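You operate a simulated robot arm through the tools that you are given. There is no shell and no other tool.

You are at the controls of a simulated robot arm. One attempt, no reset.

JOB
Port P6 shows REVERSED: swap the two clips on the pouch, clear the alarm and start it.
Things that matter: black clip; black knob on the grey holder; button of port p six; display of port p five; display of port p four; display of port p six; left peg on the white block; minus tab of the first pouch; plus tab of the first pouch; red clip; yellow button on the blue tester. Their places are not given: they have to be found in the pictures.

It is judged by the outcome, as a careful person would: the job done as asked, and still so three seconds after it is handed in. It fails if anything else is knocked over, pushed out of place, dropped, spilled or broken.

ROBOT AND FRAMES
A 7-joint arm with a two-finger parallel gripper, fixed in place. Base frame: the origin is at the foot of the arm, x ahead of it, y to its left, z up; the work surface is at about z = 78. Lengths are in cm, angles in degrees, forces in N, time in s.
Its first joint turns from -166.0 to 166.0 degrees. Payload 4.4 kg.
The tool frame sits at the grasp point between the pads (the TCP): z along the fingers, y along the line on which they close. The tips reach 2.3 cm beyond it. The gripper opens to 9.4 cm. The fingers are 3.8 cm wide and 1 cm thick; the gripper's body (5.4 by 9.6 cm) begins 3.9 cm behind the TCP.
Orientation is told as [roll, pitch, yaw] about the base's x, y, z axes, in that order, counted from this pose: with the fingers straight down and closing along the base's y, the tool's x points along the base's -x, its y along +y and its z along -z.

CONTROLS
- The arm moves only by the tool arm_command. Its argument "motion" is text: rows parted by semicolons, each of 7 numbers parted by spaces: the shift along the base's x, y, z in cm, then the turn, a rotation vector about the base's x, y, z in degrees, then the opening, from 0 (shut) to 1 (fully open). In form: x y z rx ry rz claw; .... A call has 1 to 20 rows; each row shifts and turns the commanded pose from where the row before left it. Rows are played at 5 a second. More than 5 cm and 8.6 degrees between two rows, or a gripper value outside its range, and nothing of the call is played. A pose out of reach is approached as far as the arm can. The call stops where the force on the tool passes 40 N (or 10 N more than at its start, if that is more) or the arm is blocked; 0.2 s more then pass. Each finger travels about 7.2 cm/s and halts on what it meets, pressing with about 43 N; the grip force reading is that of the motor and also rises with nothing between the fingers. The clock runs only during rows and for 0.2 s after the last one: add rows that do not move to give the fingers time. It gives the time, the measured TCP pose, the force on the tool (base axes), the opening and the grip force at its end, in the units of the frame above (readings bear some noise), with the torque about the TCP (base axes, N m) and any sound that the robot's microphone picked up.
- Cameras (640 x 400 px; columns grow to the right, rows downward): "scene" is fixed at [22.24, 66.3, 166.54]; the picture's right is [-0.27, -0.96, 0.00], its down [-0.77, 0.22, -0.59] and it looks along [0.57, -0.16, -0.80] (base axes); focal length 358 px, centre (320, 200). "wrist" rides on the gripper at [8.6, 1.6, -7.5] in the tool frame; the picture's right is [-0.18, 0.98, 0.00], its down [-0.58, -0.11, -0.81] and it looks along [-0.79, -0.15, 0.59] (tool axes); focal length 243 px, centre (320, 200).
- camera(camera): a new picture of that camera. It takes no simulated time.
- point_at(camera, pixels): for up to 12 pixels [column, row] of the newest picture of that camera ("zoom" is the newest enlarged one), the place [x, y, z] in the base frame of the surface seen there, good to about 0.3 cm, but the place of the scene camera against the robot may be out by one fixed shift of up to 1.8 cm in any direction. It takes no simulated time.
- inspect(camera, box): a new picture of the part [left, top, right, bottom] of that camera's present view, enlarged. It takes no simulated time.
- close_job(): hands the job in; it is judged then, once.

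Open the gripper and draw the arm clear of the work before you hand the job in, unless the task says otherwise.

The tools are called after "Emit:" by a JSON object that holds its "api" and its "payload". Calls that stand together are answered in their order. arm_command: Moves the arm, as the interface text tells. Its arguments: {"type":"object","properties":{"motion":{"type":"string"}},"required":["motion"]} The other tools are called the same way: camera (camera) takes a picture; point_at (camera, pixels) gives the place of the surface under pixels of a picture; inspect (camera, box) takes an enlarged picture of a part of a camera's view; close_job () hands the job in.

At the start:

```text
clock: 0.0
ee_pos: [60.52, 24.16, 118.27]
ee_rot: [0.0, 0.0, -0.1]
ft_force: [-0.7, -0.3, 0.2]
moment: [-0.01, 0.01, 0.0]
width: 9.42
finger_force: 0.2
```

scene: 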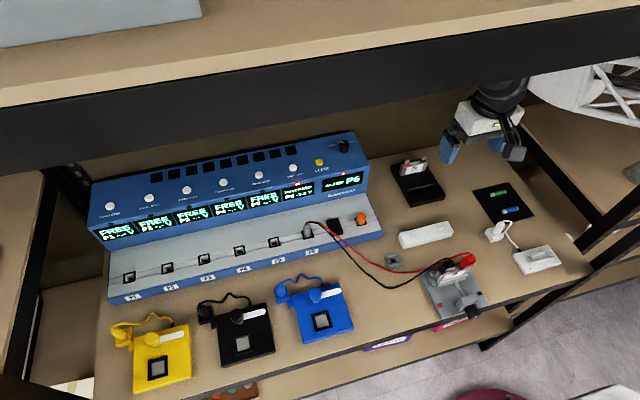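
wrist: 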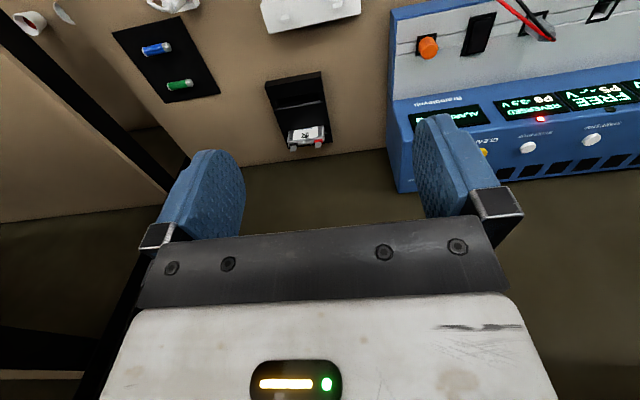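

The scene shows the blue tester with the P6 display near (300,190) and a grey holder with clips around (455,280). I'll enlarge those areas first.

Emit:
{"api": "inspect", "payload": {"camera": "scene", "box": [400, 230, 520, 330]}}

Emit:
{"api": "inspect", "payload": {"camera": "scene", "box": [240, 130, 400, 260]}}

Emit:
{"api": "inspect", "payload": {"camera": "scene", "box": [370, 150, 580, 280]}}

Emit:
{"api": "inspect", "payload": {"camera": "scene", "box": [90, 130, 300, 300]}}

```text
4.00 times, centred on (460, 280) of scene
```

zoom: 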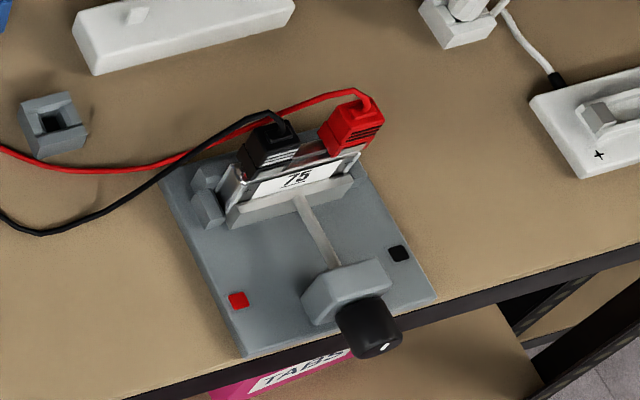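

```text
3.08 times, centred on (320, 195) of scene
```

zoom: 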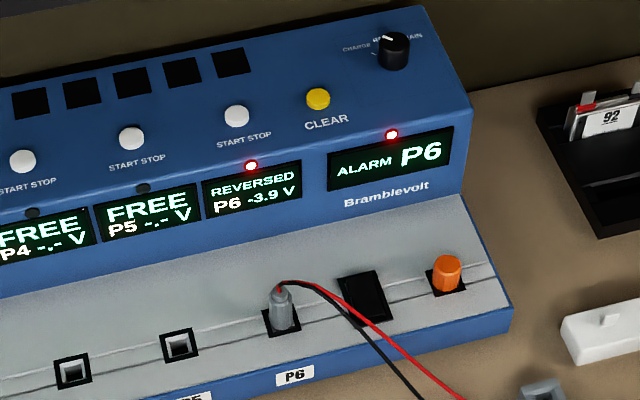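

```text
3.05 times, centred on (475, 215) of scene
```

zoom: 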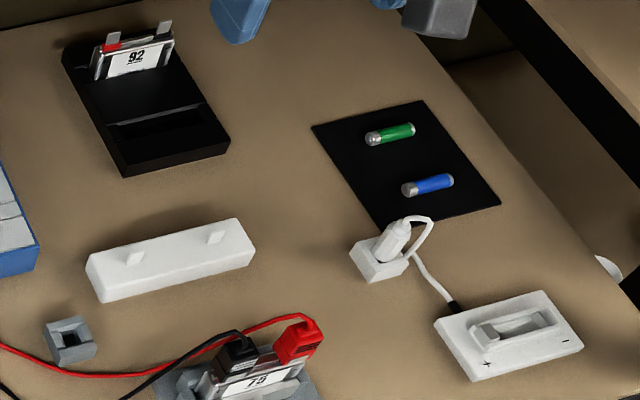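

```text
2.35 times, centred on (195, 215) of scene
```

zoom: 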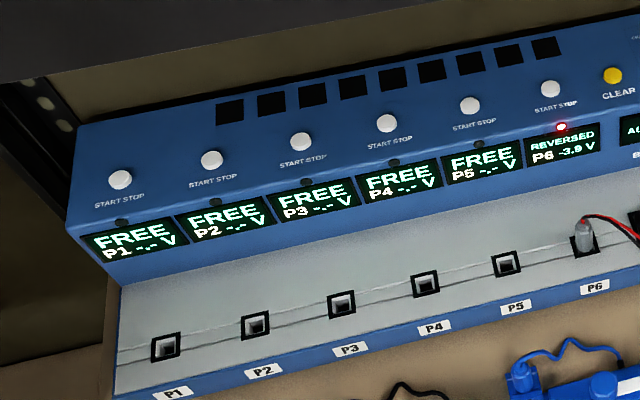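

The pouch "75" has the black clip on its left tab (red-marked side) and the red clip on its right tab; the white block with two pegs can park a clip. I'll enlarge again and read places.

Emit:
{"api": "inspect", "payload": {"camera": "scene", "box": [430, 245, 486, 290]}}

Emit:
{"api": "point_at", "payload": {"camera": "scene", "pixels": [[448, 265], [466, 259], [452, 276], [474, 312], [410, 236], [434, 225], [294, 166], [320, 162], [400, 270], [360, 217]]}}

```text
8.89 times, centred on (458, 268) of scene
```

zoom: 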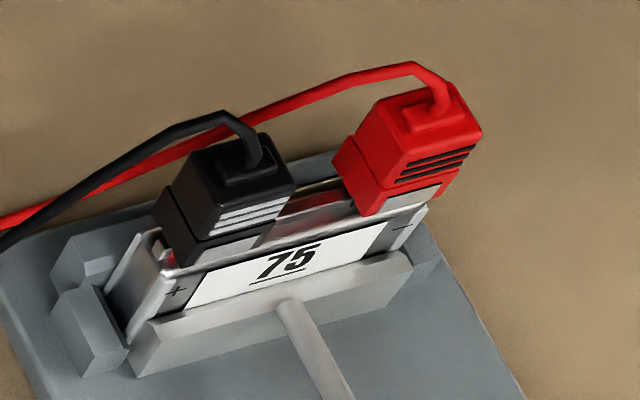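

```text
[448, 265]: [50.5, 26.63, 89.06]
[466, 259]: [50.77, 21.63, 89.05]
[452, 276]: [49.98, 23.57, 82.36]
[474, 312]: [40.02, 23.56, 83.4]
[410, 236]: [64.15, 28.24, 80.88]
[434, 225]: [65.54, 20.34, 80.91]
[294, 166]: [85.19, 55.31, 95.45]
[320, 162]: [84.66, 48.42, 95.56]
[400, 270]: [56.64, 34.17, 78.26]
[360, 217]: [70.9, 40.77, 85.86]
```

The zoom shows + at (175,290) under the black clip and − at (400,225) under the red clip, so the clips must swap. I measure clip outlines, and check the overhead beam.

Emit:
{"api": "point_at", "payload": {"camera": "zoom", "pixels": [[195, 158], [285, 175], [215, 195], [270, 145], [380, 115], [475, 125], [405, 150], [445, 95], [200, 240], [385, 195], [150, 250], [425, 215]]}}

Emit:
{"api": "point_at", "payload": {"camera": "scene", "pixels": [[320, 120], [450, 90], [320, 70], [560, 60], [483, 152], [513, 150], [445, 245], [300, 188], [440, 310], [500, 300], [482, 262], [470, 254]]}}

Emit:
{"api": "inspect", "payload": {"camera": "scene", "box": [390, 210, 462, 255]}}

```text
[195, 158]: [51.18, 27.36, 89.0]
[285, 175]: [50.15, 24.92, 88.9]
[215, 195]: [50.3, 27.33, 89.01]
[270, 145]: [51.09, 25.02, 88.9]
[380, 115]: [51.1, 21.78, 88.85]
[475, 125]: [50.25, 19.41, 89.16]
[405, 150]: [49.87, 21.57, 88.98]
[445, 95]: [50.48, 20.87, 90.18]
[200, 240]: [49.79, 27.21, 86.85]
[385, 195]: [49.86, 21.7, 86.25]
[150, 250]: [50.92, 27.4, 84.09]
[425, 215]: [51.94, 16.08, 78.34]
```

```text
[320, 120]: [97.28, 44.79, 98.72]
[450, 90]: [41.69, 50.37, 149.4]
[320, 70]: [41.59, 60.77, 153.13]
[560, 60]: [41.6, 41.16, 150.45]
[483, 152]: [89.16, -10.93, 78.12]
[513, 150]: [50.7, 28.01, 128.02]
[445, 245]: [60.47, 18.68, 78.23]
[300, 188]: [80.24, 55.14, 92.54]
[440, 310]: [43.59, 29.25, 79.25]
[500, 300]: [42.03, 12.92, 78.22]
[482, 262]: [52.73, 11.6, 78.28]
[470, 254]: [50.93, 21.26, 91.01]
```

```text
8.89 times, centred on (426, 232) of scene
```

zoom: 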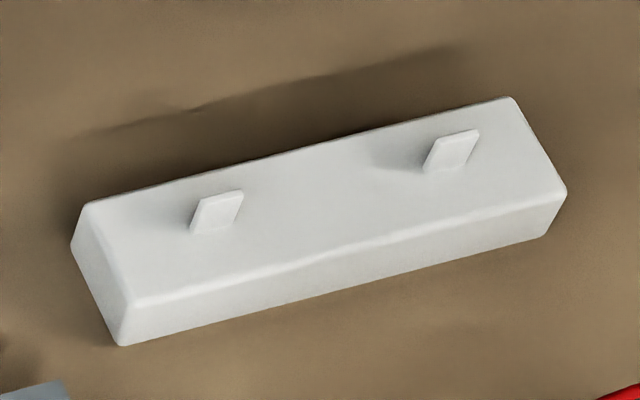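

Now I measure pegs on the white block (zoom pixels left peg (217,210), right peg (452,150)).

Emit:
{"api": "point_at", "payload": {"camera": "zoom", "pixels": [[207, 200], [240, 193], [195, 230], [227, 225], [217, 212], [440, 140], [475, 133], [430, 168], [460, 165], [135, 305], [90, 205], [510, 100]]}}

Emit:
{"api": "camera", "payload": {"camera": "wrist"}}

```text
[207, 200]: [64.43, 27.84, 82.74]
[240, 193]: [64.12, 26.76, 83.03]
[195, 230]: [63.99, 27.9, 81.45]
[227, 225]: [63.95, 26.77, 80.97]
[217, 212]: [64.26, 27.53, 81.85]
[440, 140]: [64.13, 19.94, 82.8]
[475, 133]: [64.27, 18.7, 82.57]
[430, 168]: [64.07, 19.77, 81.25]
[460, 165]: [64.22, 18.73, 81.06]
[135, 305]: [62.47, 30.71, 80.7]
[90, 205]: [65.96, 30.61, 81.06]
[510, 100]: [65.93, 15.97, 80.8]
```

```text
taken
```

wrist: 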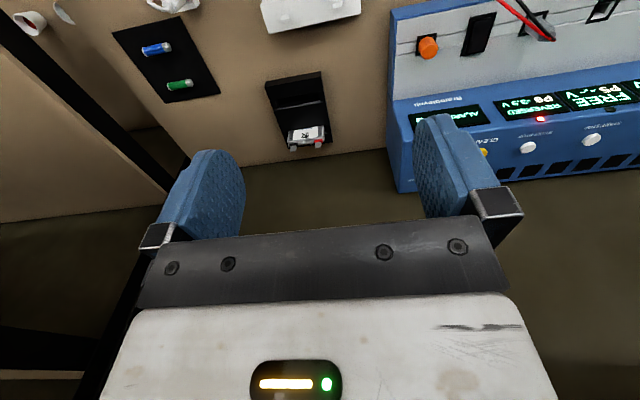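

To calibrate the scene camera against the wrist camera, I read the same features in both: orange plug, P6 button, P6 LED, alarm LED.

Emit:
{"api": "point_at", "payload": {"camera": "wrist", "pixels": [[528, 148], [592, 140], [428, 46], [541, 118], [217, 62], [178, 16], [115, 33], [175, 102]]}}

Emit:
{"api": "point_at", "payload": {"camera": "scene", "pixels": [[293, 167], [258, 175], [362, 216], [301, 184], [509, 185], [537, 215], [500, 228], [471, 191], [321, 162]]}}

Emit:
{"api": "inspect", "payload": {"camera": "scene", "box": [460, 175, 550, 235]}}

Emit:
{"api": "inspect", "payload": {"camera": "wrist", "box": [400, 0, 640, 200]}}

```text
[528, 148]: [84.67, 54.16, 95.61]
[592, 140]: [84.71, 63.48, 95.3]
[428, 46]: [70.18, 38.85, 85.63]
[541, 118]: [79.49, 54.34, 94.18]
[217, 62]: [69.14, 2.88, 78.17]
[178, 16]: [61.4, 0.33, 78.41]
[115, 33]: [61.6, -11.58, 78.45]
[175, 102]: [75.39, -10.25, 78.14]
```

```text
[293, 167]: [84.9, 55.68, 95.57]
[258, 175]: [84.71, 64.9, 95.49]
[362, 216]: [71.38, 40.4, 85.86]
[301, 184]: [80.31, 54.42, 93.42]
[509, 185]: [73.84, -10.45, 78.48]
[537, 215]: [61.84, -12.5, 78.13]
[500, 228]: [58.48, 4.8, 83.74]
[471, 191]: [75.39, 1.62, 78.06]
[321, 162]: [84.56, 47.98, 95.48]
```

```text
6.67 times, centred on (505, 205) of scene
```

zoom: 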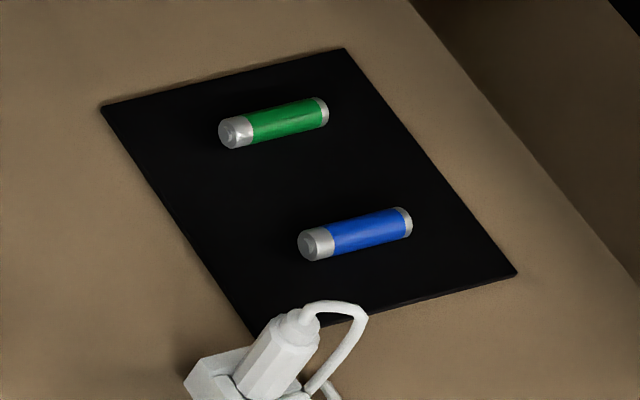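

```text
2.00 times, centred on (520, 100) of wrist
```

zoom: 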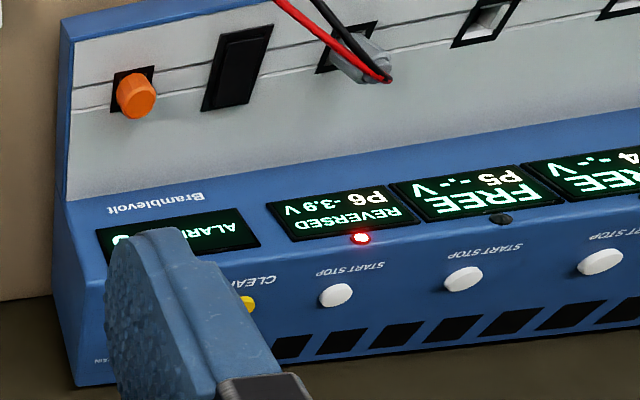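

The wrist camera reads y about 1.5 less than the scene camera (P6 button 54.16 vs 55.68), so I'll trust the wrist. I'll move the arm back so that the wrist camera sees the clips, with no turn yet.

Emit:
{"api": "arm_command", "payload": {"motion": "-4 0 0 0 0 0 1; -4 0 0 0 0 0 1; -4 0 -2 0 0 0 1; -4 0 -2 0 0 0 1; -4 0 -2 0 0 0 1; -4 0 -2 0 0 0 1; -3 0 -2 0 0 0 1; 0 0 0 0 0 0 1"}}

Emit:
{"api": "camera", "payload": {"camera": "wrist"}}

```text
clock: 1.8
ee_pos: [33.51, 23.95, 108.49]
ee_rot: [0.0, 0.0, 0.0]
ft_force: [-0.4, -0.2, -1.3]
moment: [-0.03, 0.01, 0.02]
width: 9.39
finger_force: 0.1
```

```text
taken
```

wrist: 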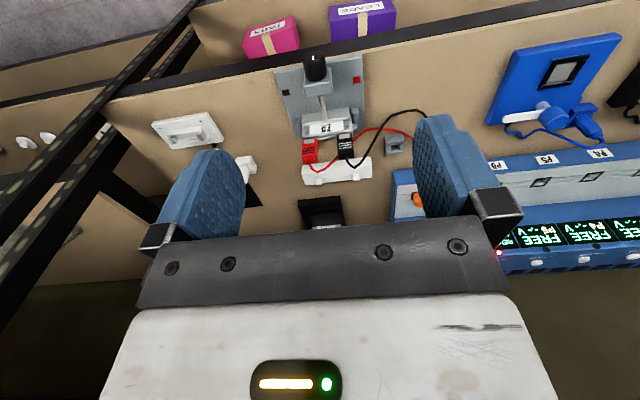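

The clips appear around (325,150) in the wrist picture. I enlarge that.

Emit:
{"api": "inspect", "payload": {"camera": "wrist", "box": [264, 50, 424, 200]}}

```text
2.67 times, centred on (344, 125) of wrist
```

zoom: 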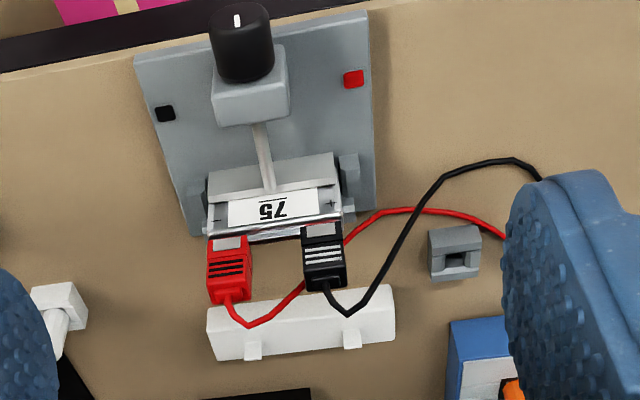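

Emit:
{"api": "point_at", "payload": {"camera": "zoom", "pixels": [[210, 300], [248, 296], [208, 258], [250, 255], [310, 288], [345, 286], [304, 245], [342, 240], [352, 334], [253, 345], [347, 312], [250, 325]]}}

Emit:
{"api": "point_at", "payload": {"camera": "wrist", "pixels": [[396, 175], [358, 177]]}}

```text
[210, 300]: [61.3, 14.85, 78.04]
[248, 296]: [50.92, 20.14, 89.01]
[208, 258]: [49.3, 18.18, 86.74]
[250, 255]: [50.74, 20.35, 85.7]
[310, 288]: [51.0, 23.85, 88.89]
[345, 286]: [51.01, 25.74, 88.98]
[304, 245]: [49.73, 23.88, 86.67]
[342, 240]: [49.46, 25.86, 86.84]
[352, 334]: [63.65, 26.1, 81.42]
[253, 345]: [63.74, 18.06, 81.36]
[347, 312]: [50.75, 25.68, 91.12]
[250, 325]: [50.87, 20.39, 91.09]
```

```text
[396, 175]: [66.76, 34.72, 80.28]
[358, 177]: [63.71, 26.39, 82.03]
```

Wrist readings: black clip centre ≈(50.2, 24.85), red ≈(50.2, 19.25), tops at z 89, wires rising to about 91 and leaving in +y. I'll turn the tool by +90° about z so that the fingers close along x, and move above the black clip at a safe height.

Emit:
{"api": "arm_command", "payload": {"motion": "1.4 0 0 0 0 7.5 1; 1.4 0 0 0 0 7.5 1; 1.4 0 0 0 0 7.5 1; 1.4 0 0 0 0 7.5 1; 1.4 0 0 0 0 7.5 1; 1.4 0.1 0 0 0 7.5 1; 1.4 0.1 0 0 0 7.5 0.8; 1.4 0.1 0 0 0 7.5 0.6; 1.4 0.1 -1 0 0 7.5 0.45; 1.4 0.1 -1 0 0 7.5 0.45; 1.4 0.2 -1 0 0 7.5 0.45; 1.3 0.2 -1 0 0 7.5 0.45; 0 0 0 0 0 0 0.45; 0 0 0 0 0 0 0.45"}}

Emit:
{"api": "camera", "payload": {"camera": "wrist"}}

Emit:
{"api": "camera", "payload": {"camera": "scene"}}

```text
clock: 4.8
ee_pos: [50.2, 25.04, 104.42]
ee_rot: [-0.1, 0.0, 90.0]
ft_force: [0.2, 0.2, 0.5]
moment: [-0.01, 0.04, 0.0]
width: 4.23
finger_force: 0.1
```

```text
taken
```

wrist: 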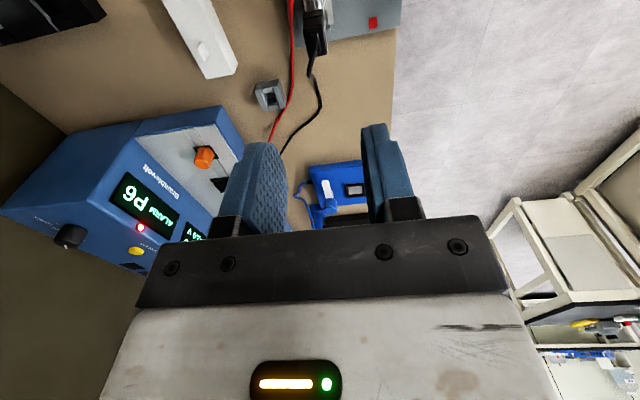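

```text
taken
```

scene: 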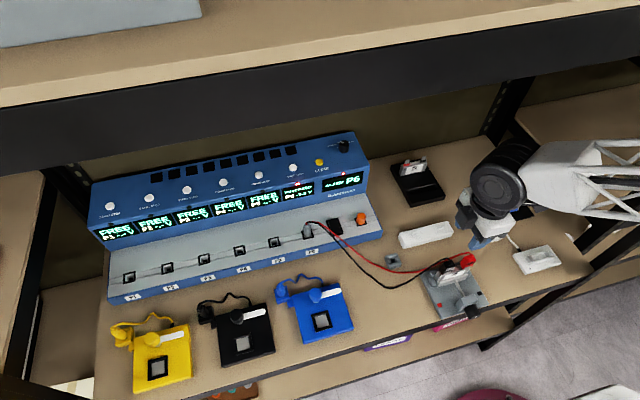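

The tool is turned (yaw 90) above the clip at z 104. I descend to about z 96 and check from the wrist camera.

Emit:
{"api": "arm_command", "payload": {"motion": "0 -0.1 -3 0 0 0 0.45; 0 -0.1 -3 0 0 0 0.45; 0 0 -2.4 0 0 0 0.45; 0 0 0 0 0 0 0.45"}}

Emit:
{"api": "inspect", "payload": {"camera": "wrist", "box": [220, 0, 440, 220]}}

Emit:
{"api": "inspect", "payload": {"camera": "scene", "box": [400, 210, 520, 310]}}

```text
clock: 5.8
ee_pos: [50.12, 24.9, 95.98]
ee_rot: [0.1, 0.0, 90.0]
ft_force: [-0.4, -0.1, -0.6]
moment: [0.0, 0.03, 0.01]
width: 4.25
finger_force: 0.0
```

```text
1.82 times, centred on (330, 110) of wrist
```

zoom: 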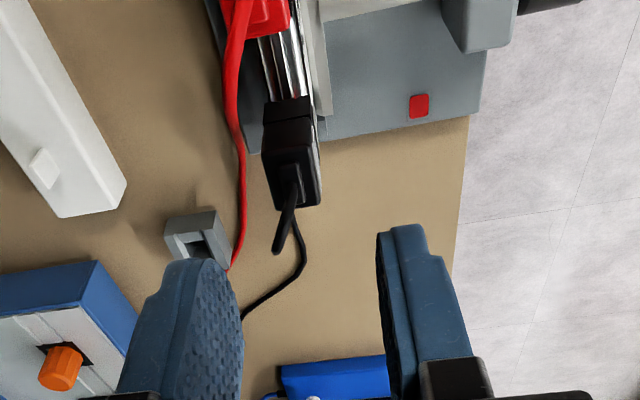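

```text
4.00 times, centred on (460, 260) of scene
```

zoom: 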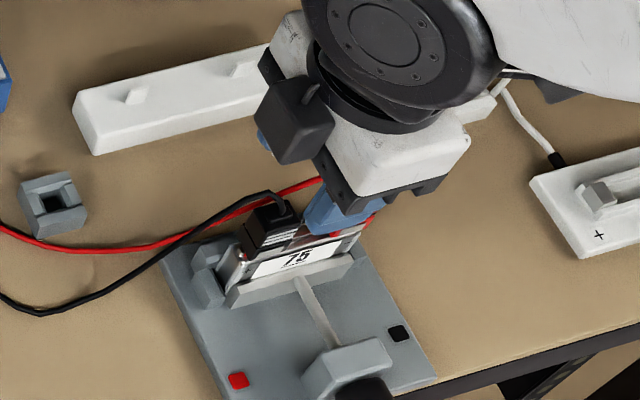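

I need accurate clip edges from the wrist camera, so I enlarge the clip there.

Emit:
{"api": "inspect", "payload": {"camera": "wrist", "box": [280, 40, 360, 130]}}

Emit:
{"api": "point_at", "payload": {"camera": "zoom", "pixels": [[300, 200], [255, 200], [330, 200], [280, 300], [345, 300], [270, 100], [320, 330]]}}

```text
4.44 times, centred on (320, 85) of wrist
```

zoom: 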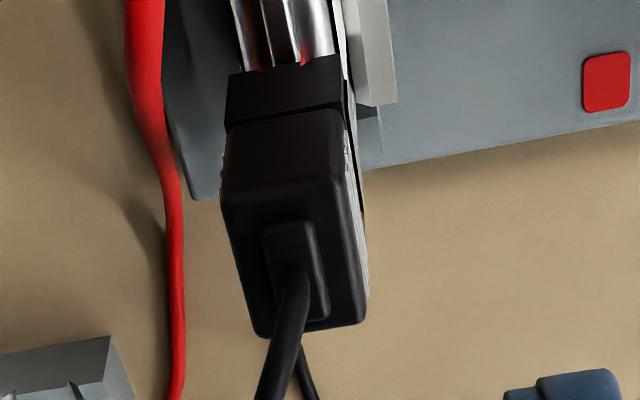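

```text
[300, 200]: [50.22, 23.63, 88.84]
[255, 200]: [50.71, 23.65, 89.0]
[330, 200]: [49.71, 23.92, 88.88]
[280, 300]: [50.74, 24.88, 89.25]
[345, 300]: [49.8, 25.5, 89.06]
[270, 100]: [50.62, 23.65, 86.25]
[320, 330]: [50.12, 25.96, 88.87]
```

The black clip's top face is centred at about (50.25, 24.8). The red wire passes on its +x side, so I check its place before lowering a finger there.

Emit:
{"api": "point_at", "payload": {"camera": "zoom", "pixels": [[145, 30], [145, 100], [165, 170], [173, 230], [178, 300], [180, 370], [305, 290], [285, 350], [307, 380]]}}

Emit:
{"api": "camera", "payload": {"camera": "wrist"}}

Emit:
{"api": "point_at", "payload": {"camera": "wrist", "pixels": [[284, 4], [280, 30], [280, 50], [287, 90], [285, 130], [318, 130], [310, 150]]}}

```text
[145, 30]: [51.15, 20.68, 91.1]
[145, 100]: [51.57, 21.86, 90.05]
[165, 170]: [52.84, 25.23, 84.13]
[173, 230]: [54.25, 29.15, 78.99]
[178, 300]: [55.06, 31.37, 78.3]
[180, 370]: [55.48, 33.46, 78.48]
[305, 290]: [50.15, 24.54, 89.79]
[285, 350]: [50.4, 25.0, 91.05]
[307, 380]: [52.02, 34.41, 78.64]
```

```text
taken
```

wrist: 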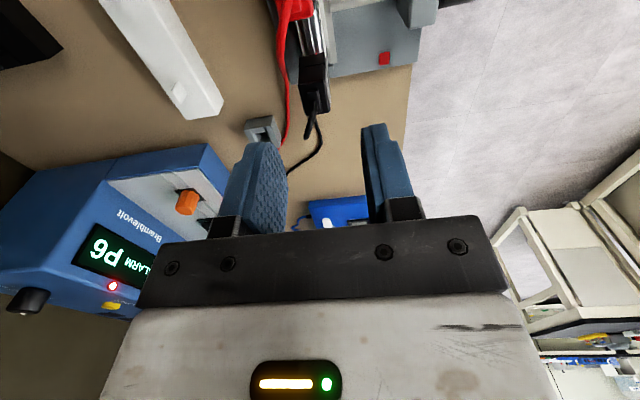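

```text
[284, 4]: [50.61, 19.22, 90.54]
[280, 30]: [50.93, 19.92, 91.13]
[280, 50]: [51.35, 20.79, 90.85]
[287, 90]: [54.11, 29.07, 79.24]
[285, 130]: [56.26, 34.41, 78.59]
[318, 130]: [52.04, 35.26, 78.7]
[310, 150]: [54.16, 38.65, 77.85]
```

The red wire slopes down along (51.6,21.9,90)→(52.8,25.2,84)→(54.3,29.2,79), so I grip the black clip about 0.9 cm further in +y with a narrow opening to keep the +x finger off it. I'll first align and go down to z 91.

Emit:
{"api": "arm_command", "payload": {"motion": "0.12 0.8 0 0 0 0 0.25; 0 0 -2.5 0 0 0 0.25; 0 0 -2.3 0 0 0 0.25; 0 0 0 0 0 0 0.25"}}

Emit:
{"api": "inspect", "payload": {"camera": "wrist", "box": [240, 0, 400, 200]}}

Emit:
{"api": "inspect", "payload": {"camera": "scene", "box": [420, 230, 500, 290]}}

```text
clock: 6.8
ee_pos: [50.39, 25.55, 91.16]
ee_rot: [0.0, 0.0, 90.0]
ft_force: [-0.2, 0.4, 0.3]
moment: [0.02, -0.02, 0.0]
width: 2.33
finger_force: 0.1
```

```text
2.00 times, centred on (320, 100) of wrist
```

zoom: 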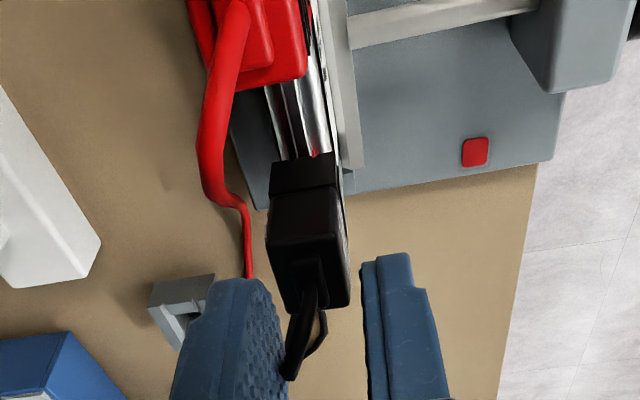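

```text
6.67 times, centred on (460, 260) of scene
```

zoom: 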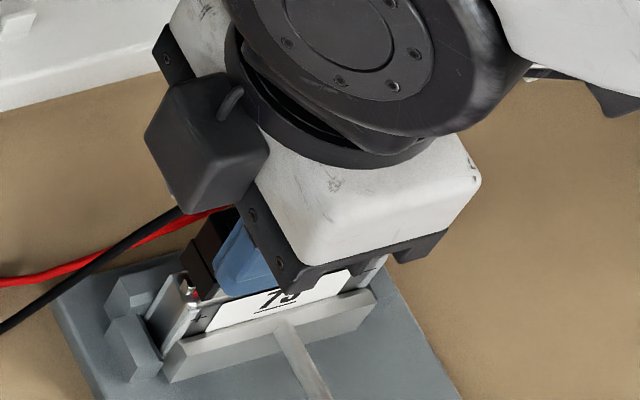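

Tips are at z ≈88.9, fingers straddle the clip. I lower another 2.4 cm gently, without closing.

Emit:
{"api": "arm_command", "payload": {"motion": "-0.05 0.1 -0.8 0 0 0 0.25; 0 0 -0.8 0 0 0 0.25; 0 0 -0.8 0 0 0 0.25; 0 0 0 0 0 0 0.25"}}

Emit:
{"api": "inspect", "payload": {"camera": "wrist", "box": [240, 0, 400, 200]}}

```text
clock: 7.8
ee_pos: [50.27, 25.74, 88.69]
ee_rot: [-0.1, -0.1, 90.0]
ft_force: [-0.2, -0.6, -0.6]
moment: [-0.02, -0.03, 0.01]
width: 2.37
finger_force: 0.0
```

```text
2.00 times, centred on (320, 100) of wrist
```

zoom: 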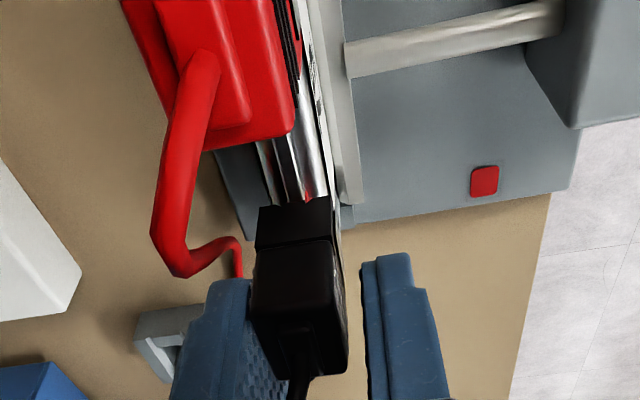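

The clip sits slightly nearer the left (+x) finger, so I shift +0.12 in x and then close slowly.

Emit:
{"api": "arm_command", "payload": {"motion": "0.12 0 0 0 0 0 0.25; 0 0 0 0 0 0 0.21; 0 0 0 0 0 0 0.18; 0 0 0 0 0 0 0.16; 0 0 0 0 0 0 0.16"}}

Emit:
{"api": "inspect", "payload": {"camera": "wrist", "box": [240, 0, 400, 200]}}

```text
clock: 9.0
ee_pos: [50.38, 25.68, 88.63]
ee_rot: [-0.1, 0.0, 89.9]
ft_force: [0.6, -0.8, -1.2]
moment: [-0.01, -0.03, 0.0]
width: 1.72
finger_force: 43.0
```

```text
2.00 times, centred on (320, 100) of wrist
```

zoom: 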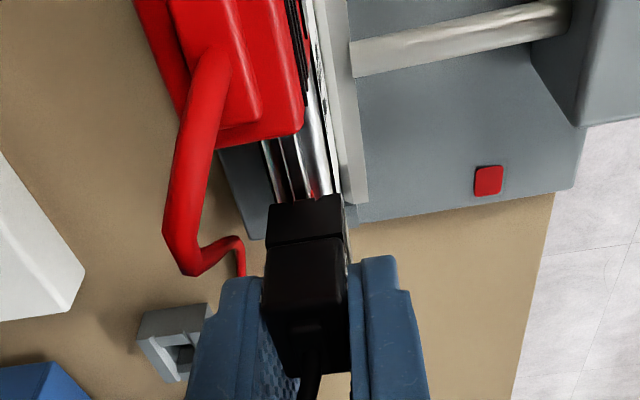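

Gripped at width 1.72 with nearly no side force. I lift straight up, slowly.

Emit:
{"api": "arm_command", "payload": {"motion": "0 0 0 0 0 0 0.1; 0 0 0.5 0 0 0 0.1; 0 0 0.5 0 0 0 0.1; 0 0 0.7 0 0 0 0.1; 0 0 1 0 0 0 0.1; 0 0 1.3 0 0 0 0.1; 0 0 0 0 0 0 0.1"}}

Emit:
{"api": "inspect", "payload": {"camera": "wrist", "box": [240, 0, 400, 200]}}

Emit:
{"api": "inspect", "payload": {"camera": "scene", "box": [400, 210, 520, 310]}}

```text
clock: 10.6
ee_pos: [50.34, 25.71, 92.87]
ee_rot: [-0.1, 0.0, 90.1]
ft_force: [0.4, 0.8, 0.0]
moment: [0.01, 0.0, 0.0]
width: 1.73
finger_force: 43.2
```

```text
2.00 times, centred on (320, 100) of wrist
```

zoom: 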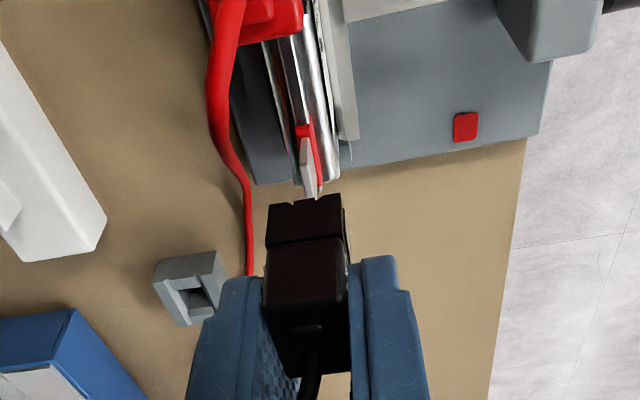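

```text
4.00 times, centred on (460, 260) of scene
```

zoom: 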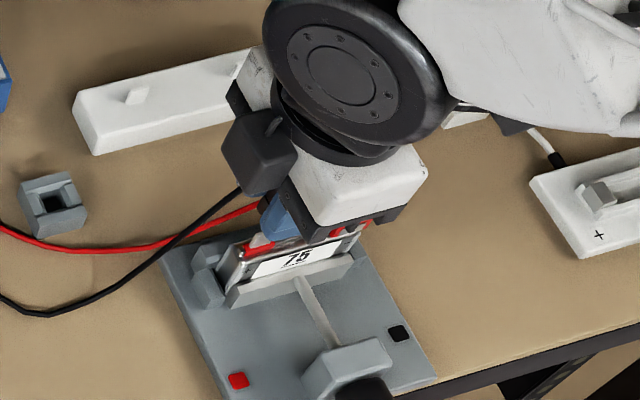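

The clip is free in the fingers and the plus tab is visible with its red base. I measure the clip's lower edge and the tab from the wrist.

Emit:
{"api": "inspect", "payload": {"camera": "wrist", "box": [290, 40, 350, 140]}}

Emit:
{"api": "point_at", "payload": {"camera": "wrist", "pixels": [[310, 105], [314, 78], [316, 86], [313, 72], [317, 95], [308, 115], [306, 135]]}}

```text
4.00 times, centred on (320, 90) of wrist
```

zoom: 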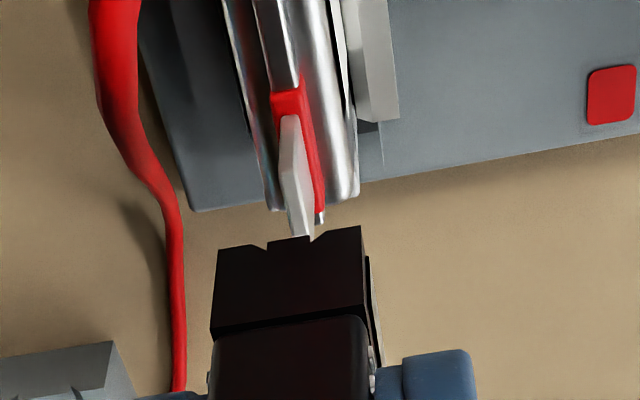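

```text
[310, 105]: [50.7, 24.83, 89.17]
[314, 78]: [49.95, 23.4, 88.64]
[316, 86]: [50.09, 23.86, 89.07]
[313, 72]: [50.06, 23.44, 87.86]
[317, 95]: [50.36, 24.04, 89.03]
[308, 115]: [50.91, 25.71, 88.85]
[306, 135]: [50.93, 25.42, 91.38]
```

Those wrist pixels refer to an older picture; I use the zoom picture instead.

Emit:
{"api": "point_at", "payload": {"camera": "zoom", "pixels": [[240, 255], [340, 240], [225, 325], [360, 310], [290, 250], [290, 130], [290, 170], [300, 225], [313, 215], [305, 150], [345, 180], [270, 160]]}}

```text
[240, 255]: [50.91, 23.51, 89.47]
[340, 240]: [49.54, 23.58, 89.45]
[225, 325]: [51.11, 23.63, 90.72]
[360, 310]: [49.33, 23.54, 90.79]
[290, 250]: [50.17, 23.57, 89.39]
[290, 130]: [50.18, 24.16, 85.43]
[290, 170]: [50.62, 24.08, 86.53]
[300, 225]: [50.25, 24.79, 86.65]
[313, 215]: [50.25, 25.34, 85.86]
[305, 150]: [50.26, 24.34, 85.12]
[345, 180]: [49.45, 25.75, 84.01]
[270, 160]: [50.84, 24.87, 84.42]
```

Clip's lower edge is 3.5 cm below the TCP and the tab is at about (50.25, 24.75), z 85–86.7. I raise and carry the clip above the left peg (about (63.85, 25.95) after the correction), staying high.

Emit:
{"api": "arm_command", "payload": {"motion": "0 0 2 0 0 0 0.1; 2.5 0.2 1 0 0 0 0.1; 3.5 0.3 0 0 0 0 0.1; 3.5 0.3 0 0 0 0 0.1; 2.5 0.3 0 0 0 0 0.1; 1.5 0.05 -2 0 0 0 0.1; 0 0 -3 0 0 0 0.1; 0 0 0 0 0 0 0.1"}}

Emit:
{"api": "inspect", "payload": {"camera": "wrist", "box": [250, 0, 400, 150]}}

Emit:
{"api": "inspect", "payload": {"camera": "scene", "box": [370, 170, 490, 270]}}

```text
clock: 12.4
ee_pos: [63.71, 26.97, 90.67]
ee_rot: [0.0, 0.0, 90.1]
ft_force: [-0.5, -0.2, -0.1]
moment: [-0.03, -0.02, -0.02]
width: 1.69
finger_force: 42.8
```

```text
2.67 times, centred on (325, 75) of wrist
```

zoom: 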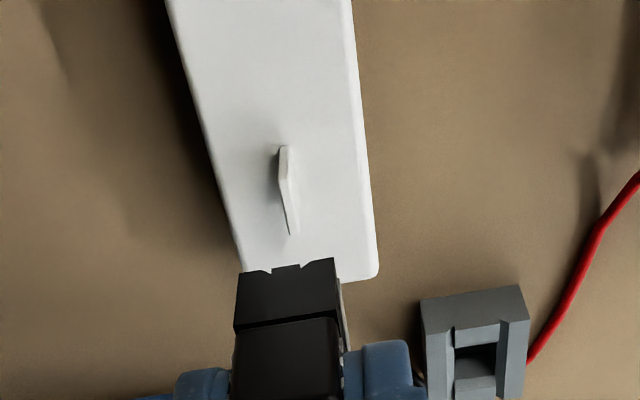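

```text
4.00 times, centred on (430, 220) of scene
```

zoom: 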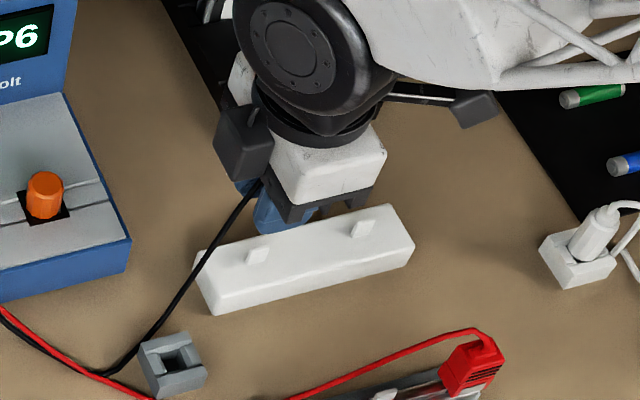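

The peg shows just ahead of the clip in the wrist view. I enlarge it and measure.

Emit:
{"api": "inspect", "payload": {"camera": "wrist", "box": [270, 20, 380, 130]}}

Emit:
{"api": "point_at", "payload": {"camera": "zoom", "pixels": [[262, 165], [265, 190], [270, 220], [275, 250], [270, 280], [210, 310], [310, 300], [260, 300]]}}

```text
3.64 times, centred on (325, 75) of wrist
```

zoom: 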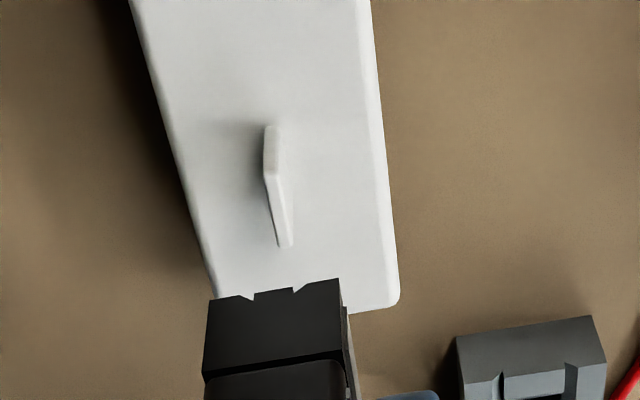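

```text
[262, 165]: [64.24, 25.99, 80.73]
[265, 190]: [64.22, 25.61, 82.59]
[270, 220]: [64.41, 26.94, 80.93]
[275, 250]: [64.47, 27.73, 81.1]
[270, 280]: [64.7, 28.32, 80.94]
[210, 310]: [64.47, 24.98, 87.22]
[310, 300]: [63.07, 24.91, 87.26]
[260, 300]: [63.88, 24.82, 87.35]
```

Emit:
{"api": "point_at", "payload": {"camera": "zoom", "pixels": [[270, 130], [270, 150], [270, 170], [278, 190], [281, 210], [286, 230], [289, 243], [274, 175], [215, 298], [335, 284], [275, 290]]}}

```text
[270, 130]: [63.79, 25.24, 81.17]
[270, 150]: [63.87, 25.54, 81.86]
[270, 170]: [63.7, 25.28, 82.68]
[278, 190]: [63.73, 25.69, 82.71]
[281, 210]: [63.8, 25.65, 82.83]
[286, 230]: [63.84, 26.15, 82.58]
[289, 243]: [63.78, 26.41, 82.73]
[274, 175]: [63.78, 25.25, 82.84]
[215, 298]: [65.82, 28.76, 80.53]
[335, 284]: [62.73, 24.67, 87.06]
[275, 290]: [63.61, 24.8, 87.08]
```

Peg: x 63.78, y 25.25–26.45, top z 82.75; clip notch at x≈63.63. I shift +0.15 in x, −0.12 in y and lower until the clip's edge is just above the peg, then look.

Emit:
{"api": "arm_command", "payload": {"motion": "0.15 -0.12 -1 0 0 0 0.1; 0 0 -1.5 0 0 0 0.1; 0 0 -1 0 0 0 0.1; 0 0 0 0 0 0 0.1"}}

Emit:
{"api": "inspect", "payload": {"camera": "wrist", "box": [270, 50, 360, 130]}}

```text
clock: 13.4
ee_pos: [63.98, 26.6, 87.35]
ee_rot: [0.1, 0.1, 90.0]
ft_force: [0.5, 0.0, 0.0]
moment: [-0.01, -0.02, 0.02]
width: 1.7
finger_force: 42.9
```

```text
5.00 times, centred on (315, 90) of wrist
```

zoom: 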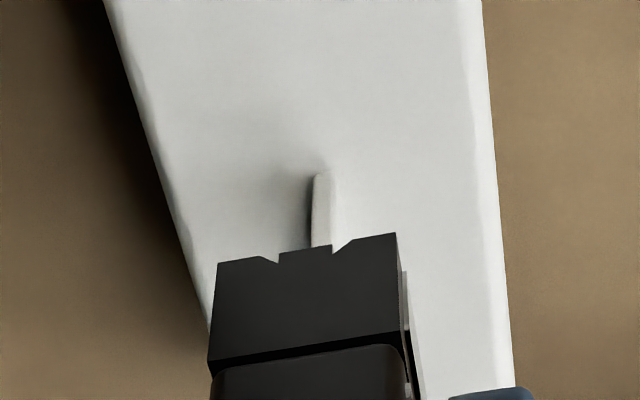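

The peg shows at (322,205) just below the clip's slot centred at (306,255). I measure both in the same picture.

Emit:
{"api": "point_at", "payload": {"camera": "zoom", "pixels": [[322, 190], [322, 210], [322, 235], [316, 225], [328, 225], [225, 275], [392, 245], [306, 262], [240, 300], [385, 280], [282, 262], [330, 258]]}}

```text
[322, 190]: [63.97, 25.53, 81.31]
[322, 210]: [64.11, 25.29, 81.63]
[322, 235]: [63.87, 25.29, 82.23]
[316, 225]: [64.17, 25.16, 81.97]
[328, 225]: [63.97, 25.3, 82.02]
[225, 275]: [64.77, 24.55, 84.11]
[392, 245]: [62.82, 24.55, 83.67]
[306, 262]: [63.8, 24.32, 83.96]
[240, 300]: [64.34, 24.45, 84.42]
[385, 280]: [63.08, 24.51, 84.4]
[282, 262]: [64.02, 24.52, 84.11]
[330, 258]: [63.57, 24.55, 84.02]
```

By geometry the slot and peg are aligned within ~0.1 cm in x; y wants about +0.1. I lower gently to seat the clip on the peg with force watching.

Emit:
{"api": "arm_command", "payload": {"motion": "0.04 0.1 -0.6 0 0 0 0.1; 0 0 -0.5 0 0 0 0.1; 0 0 -0.4 0 0 0 0.1; 0 0 -0.3 0 0 0 0.1; 0 0 0 0 0 0 0.1"}}

Emit:
{"api": "inspect", "payload": {"camera": "wrist", "box": [270, 50, 360, 130]}}

```text
clock: 14.6
ee_pos: [64.0, 26.87, 85.49]
ee_rot: [0.0, 0.0, 90.0]
ft_force: [1.0, 0.1, 0.8]
moment: [0.01, -0.03, 0.02]
width: 1.71
finger_force: 43.3
```

```text
5.00 times, centred on (315, 90) of wrist
```

zoom: 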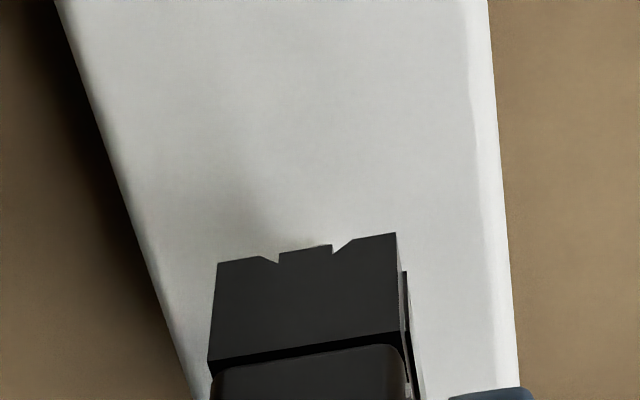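

No force and the clip edge is already below the peg's top, so the peg is inside the slot. I continue down until light contact with the block.

Emit:
{"api": "arm_command", "payload": {"motion": "0 0 -0.3 0 0 0 0.1; 0 0 -0.25 0 0 0 0.1; 0 0 -0.15 0 0 0 0.1; 0 0 0 0 0 0 0.1"}}

Emit:
{"api": "inspect", "payload": {"camera": "wrist", "box": [270, 50, 360, 130]}}

```text
clock: 15.6
ee_pos: [63.95, 26.81, 84.82]
ee_rot: [0.0, 0.0, 90.1]
ft_force: [0.3, 0.8, 0.3]
moment: [-0.03, -0.03, 0.04]
width: 1.7
finger_force: 43.1
```

```text
5.00 times, centred on (315, 90) of wrist
```

zoom: 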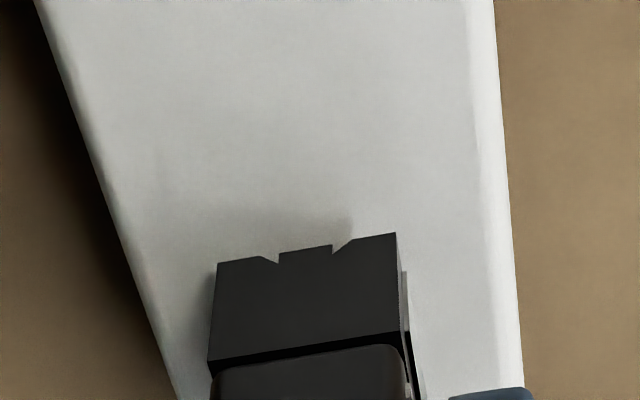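

Clip bottom at about 81.3 with the block's top at 81; I lower a little more in small steps to find contact.

Emit:
{"api": "arm_command", "payload": {"motion": "0 0 -0.1 0 0 0 0.1; 0 0 -0.1 0 0 0 0.1; 0 0 0 0 0 0 0.1"}}

```text
clock: 16.4
ee_pos: [64.15, 26.76, 84.68]
ee_rot: [-0.2, -0.1, 90.0]
ft_force: [-4.1, 1.0, 14.3]
moment: [-0.11, 0.11, -0.03]
width: 1.71
finger_force: 43.2
```

Contact (14 N up). I back off a hair and open slightly, then check.

Emit:
{"api": "arm_command", "payload": {"motion": "0 0 0.1 0 0 0 0.1; 0 0 0 0 0 0 0.2; 0 0 0 0 0 0 0.27; 0 0 0 0 0 0 0.3; 0 0 0 0 0 0 0.3"}}

Emit:
{"api": "inspect", "payload": {"camera": "wrist", "box": [250, 30, 380, 160]}}

```text
clock: 17.6
ee_pos: [64.13, 26.78, 84.68]
ee_rot: [-0.1, 0.1, 90.0]
ft_force: [0.0, 0.0, -0.7]
moment: [0.03, -0.02, -0.02]
width: 2.82
finger_force: 0.1
```

```text
3.08 times, centred on (315, 95) of wrist
```

zoom: 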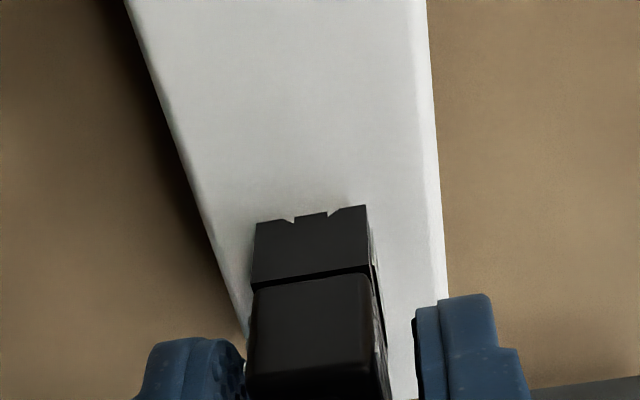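

The black clip stands on the left peg with the fingers clear. I raise straight up and travel above the red clip at a safe height.

Emit:
{"api": "arm_command", "payload": {"motion": "0 0 1 0 0 0 0.3; 0 0 2 0 0 0 0.3; 0 0 3.5 0 0 0 0.3; 0 0 4 0 0 0 0.3; -2 -1 1 0 0 0 0.3; -4 -2 0 0 0 0 0.3; -4 -2.5 0 0 0 0 0.3; -3.6 -2.4 0 0 0 0 0.3; 0 -0.3 0 0 0 0 0.3; 0 0 0 0 0 0 0.3"}}

Emit:
{"api": "inspect", "payload": {"camera": "wrist", "box": [250, 0, 400, 150]}}

Emit:
{"api": "inspect", "payload": {"camera": "scene", "box": [370, 190, 500, 300]}}

```text
clock: 19.8
ee_pos: [50.48, 18.66, 96.3]
ee_rot: [0.0, 0.1, 90.0]
ft_force: [0.4, 0.4, 0.2]
moment: [0.01, 0.0, 0.0]
width: 2.86
finger_force: 0.1
```

```text
2.67 times, centred on (325, 75) of wrist
```

zoom: 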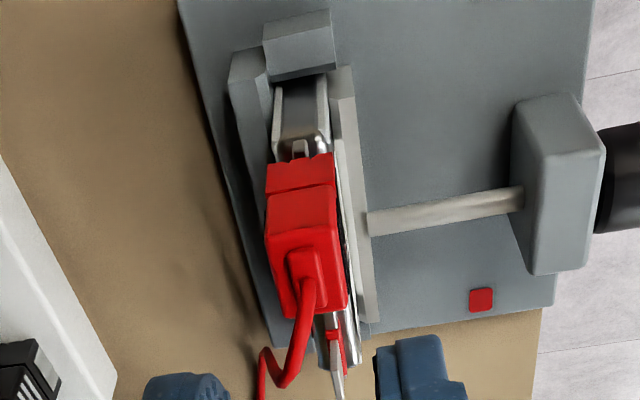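

```text
3.64 times, centred on (435, 245) of scene
```

zoom: 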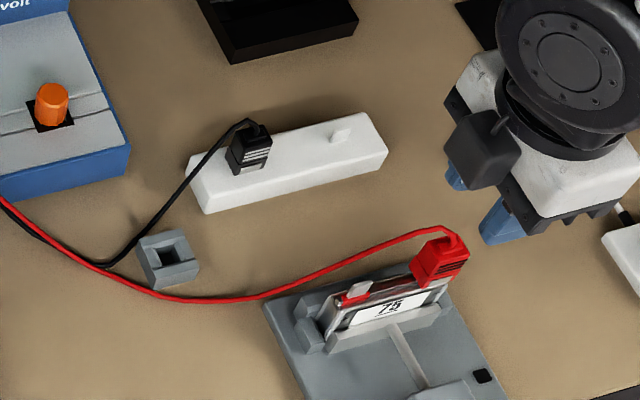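

Black clip sits upright on the left peg. Now I descend over the red clip with the fingers open.

Emit:
{"api": "arm_command", "payload": {"motion": "-0.1 0 -2.5 0 0 0 0.3; 0 0 -2.5 0 0 0 0.3; 0 0 -1.3 0 0 0 0.3; 0 0 -1.3 0 0 0 0.3; 0 0 0 0 0 0 0.3"}}

Emit:
{"api": "inspect", "payload": {"camera": "wrist", "box": [250, 0, 400, 150]}}

```text
clock: 21.0
ee_pos: [50.33, 18.74, 88.59]
ee_rot: [0.1, 0.0, 90.0]
ft_force: [-0.8, 0.0, 0.0]
moment: [0.04, 0.01, -0.03]
width: 2.82
finger_force: 0.0
```

```text
2.67 times, centred on (325, 75) of wrist
```

zoom: 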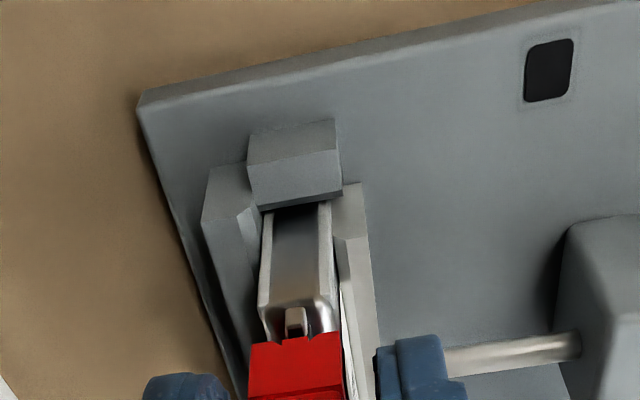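

The red clip is between the fingers (250–340 px against 228–375 px). I shift +0.07 in x and close slowly.

Emit:
{"api": "arm_command", "payload": {"motion": "0.07 0 0 0 0 0 0.28; 0 0 0 0 0 0 0.23; 0 0 0 0 0 0 0.19; 0 0 0 0 0 0 0.16; 0 0 0 0 0 0 0.1; 0 0 0 0 0 0 0.1"}}

Emit:
{"api": "inspect", "payload": {"camera": "wrist", "box": [250, 0, 400, 150]}}

```text
clock: 22.4
ee_pos: [50.57, 18.64, 88.69]
ee_rot: [0.0, 0.0, 90.0]
ft_force: [-0.5, 0.2, 0.5]
moment: [0.0, 0.0, 0.03]
width: 1.7
finger_force: 43.0
```

```text
2.67 times, centred on (325, 75) of wrist
```

zoom: 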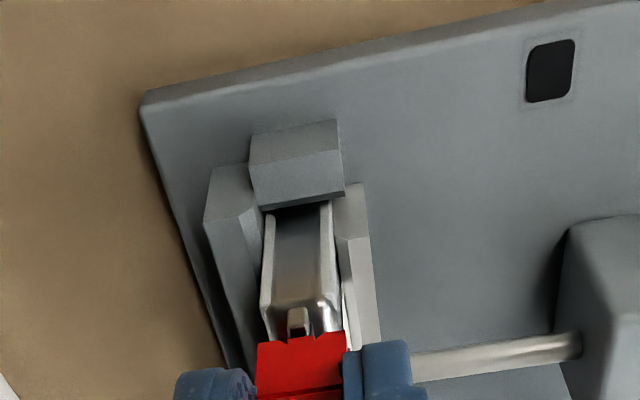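

Gripped at 1.70 with no side load. I lift it straight up off the minus tab.

Emit:
{"api": "arm_command", "payload": {"motion": "0 0 0.5 0 0 0 0.1; 0 0 0.5 0 0 0 0.1; 0 0 0.7 0 0 0 0.1; 0 0 1 0 0 0 0.1; 0 0 1.3 0 0 0 0.1; 0 0 0 0 0 0 0.1"}}

Emit:
{"api": "inspect", "payload": {"camera": "wrist", "box": [280, 40, 380, 140]}}

Emit:
{"api": "point_at", "payload": {"camera": "zoom", "pixels": [[255, 170], [262, 205], [330, 195], [300, 210], [270, 120], [270, 140], [240, 250], [340, 240]]}}

```text
clock: 23.8
ee_pos: [50.57, 18.49, 92.67]
ee_rot: [0.0, 0.0, 90.0]
ft_force: [-0.2, 0.3, -0.7]
moment: [0.0, -0.03, 0.01]
width: 1.72
finger_force: 43.2
```

```text
4.00 times, centred on (330, 90) of wrist
```

zoom: 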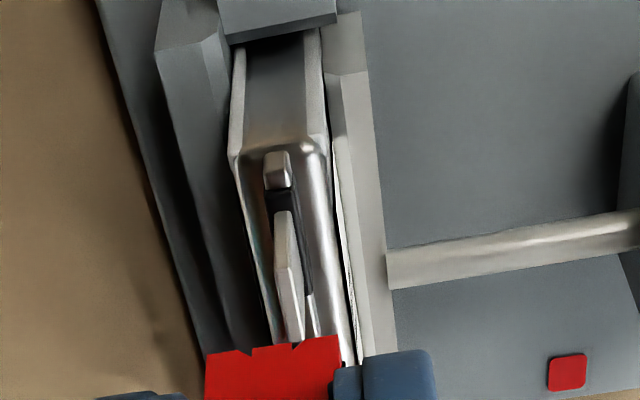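

```text
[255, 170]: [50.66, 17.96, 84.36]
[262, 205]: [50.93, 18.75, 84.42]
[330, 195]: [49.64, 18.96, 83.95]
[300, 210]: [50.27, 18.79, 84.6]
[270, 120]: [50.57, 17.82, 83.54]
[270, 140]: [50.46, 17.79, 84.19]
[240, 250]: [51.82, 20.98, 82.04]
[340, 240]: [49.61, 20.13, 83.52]
```

The red clip is off and the minus tab (black base) is visible. I measure the tab and the clip's front edge.

Emit:
{"api": "point_at", "payload": {"camera": "zoom", "pixels": [[281, 218], [283, 240], [288, 270], [293, 300], [296, 325], [278, 240], [284, 300], [215, 375], [270, 370], [330, 360], [260, 390]]}}

```text
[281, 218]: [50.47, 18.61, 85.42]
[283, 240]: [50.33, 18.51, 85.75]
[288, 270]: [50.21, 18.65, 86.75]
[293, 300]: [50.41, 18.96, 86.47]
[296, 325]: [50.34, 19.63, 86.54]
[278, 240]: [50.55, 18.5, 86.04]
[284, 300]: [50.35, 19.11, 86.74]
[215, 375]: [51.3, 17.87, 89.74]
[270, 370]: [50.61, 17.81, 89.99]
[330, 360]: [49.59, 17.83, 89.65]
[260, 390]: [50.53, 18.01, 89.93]
```

Minus tab centre ≈(50.35, 19.1); plus tab ≈(50.25, 24.75). I move the red clip +5.65 in y, above the plus tab, and look.

Emit:
{"api": "arm_command", "payload": {"motion": "0 1.5 0.5 0 0 0 0.1; -0.06 2.15 0 0 0 0 0.1; 0 2 0 0 0 0 0.1; 0 0 -1.5 0 0 0 0.1; 0 0 0 0 0 0 0.1; 0 0 0 0 0 0 0.1"}}

Emit:
{"api": "inspect", "payload": {"camera": "wrist", "box": [280, 40, 360, 140]}}

Emit:
{"api": "point_at", "payload": {"camera": "zoom", "pixels": [[320, 200], [240, 300], [360, 290], [300, 300]]}}

```text
clock: 25.2
ee_pos: [50.44, 24.37, 91.86]
ee_rot: [0.1, 0.0, 89.9]
ft_force: [0.1, 0.0, -0.9]
moment: [-0.02, 0.03, 0.02]
width: 1.73
finger_force: 42.9
```

```text
4.00 times, centred on (320, 90) of wrist
```

zoom: 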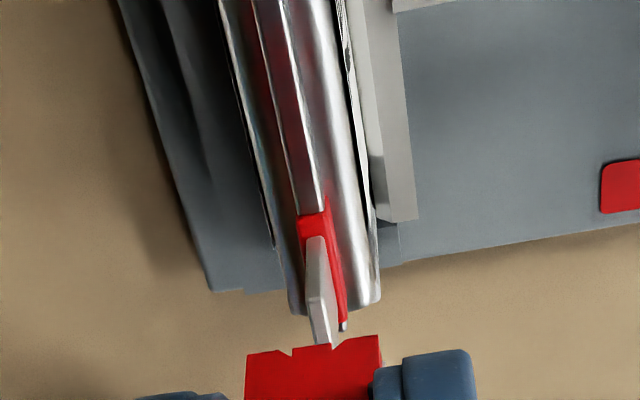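

```text
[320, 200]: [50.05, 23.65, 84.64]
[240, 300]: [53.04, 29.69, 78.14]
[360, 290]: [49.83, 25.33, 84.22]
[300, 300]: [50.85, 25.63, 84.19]
```

The red clip's slot is lined up with the plus tab (tab at (316,270), slot centred at (313,350) in the zoom). I lower gently, watching the force.

Emit:
{"api": "arm_command", "payload": {"motion": "0 0 -0.6 0 0 0 0.1; 0 0 -0.5 0 0 0 0.1; 0 0 -0.4 0 0 0 0.1; 0 0 -0.4 0 0 0 0.1; 0 0 -0.3 0 0 0 0.1; 0 0 0 0 0 0 0.1"}}

Emit:
{"api": "inspect", "payload": {"camera": "wrist", "box": [280, 40, 360, 140]}}

```text
clock: 26.6
ee_pos: [50.41, 24.33, 89.42]
ee_rot: [-0.1, 0.0, 89.9]
ft_force: [0.7, -0.3, 0.8]
moment: [0.01, -0.02, 0.0]
width: 1.72
finger_force: 43.0
```

```text
4.00 times, centred on (320, 90) of wrist
```

zoom: 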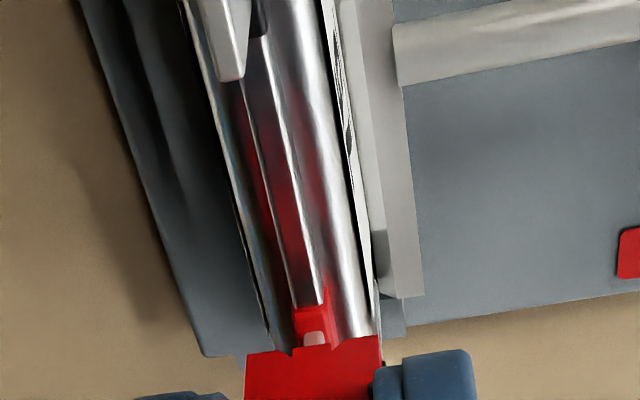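

The tab sits centred in the slot with no force. I lower the last 0.75 cm in small steps.

Emit:
{"api": "arm_command", "payload": {"motion": "0 0 -0.3 0 0 0 0.1; 0 0 -0.2 0 0 0 0.1; 0 0 -0.15 0 0 0 0.1; 0 0 -0.08 0 0 0 0.1; 0 0 0 0 0 0 0.1"}}

```text
clock: 27.8
ee_pos: [50.48, 24.23, 88.62]
ee_rot: [0.0, 0.1, 90.0]
ft_force: [-0.3, 0.2, -1.0]
moment: [0.02, -0.01, -0.01]
width: 1.7
finger_force: 42.8
```

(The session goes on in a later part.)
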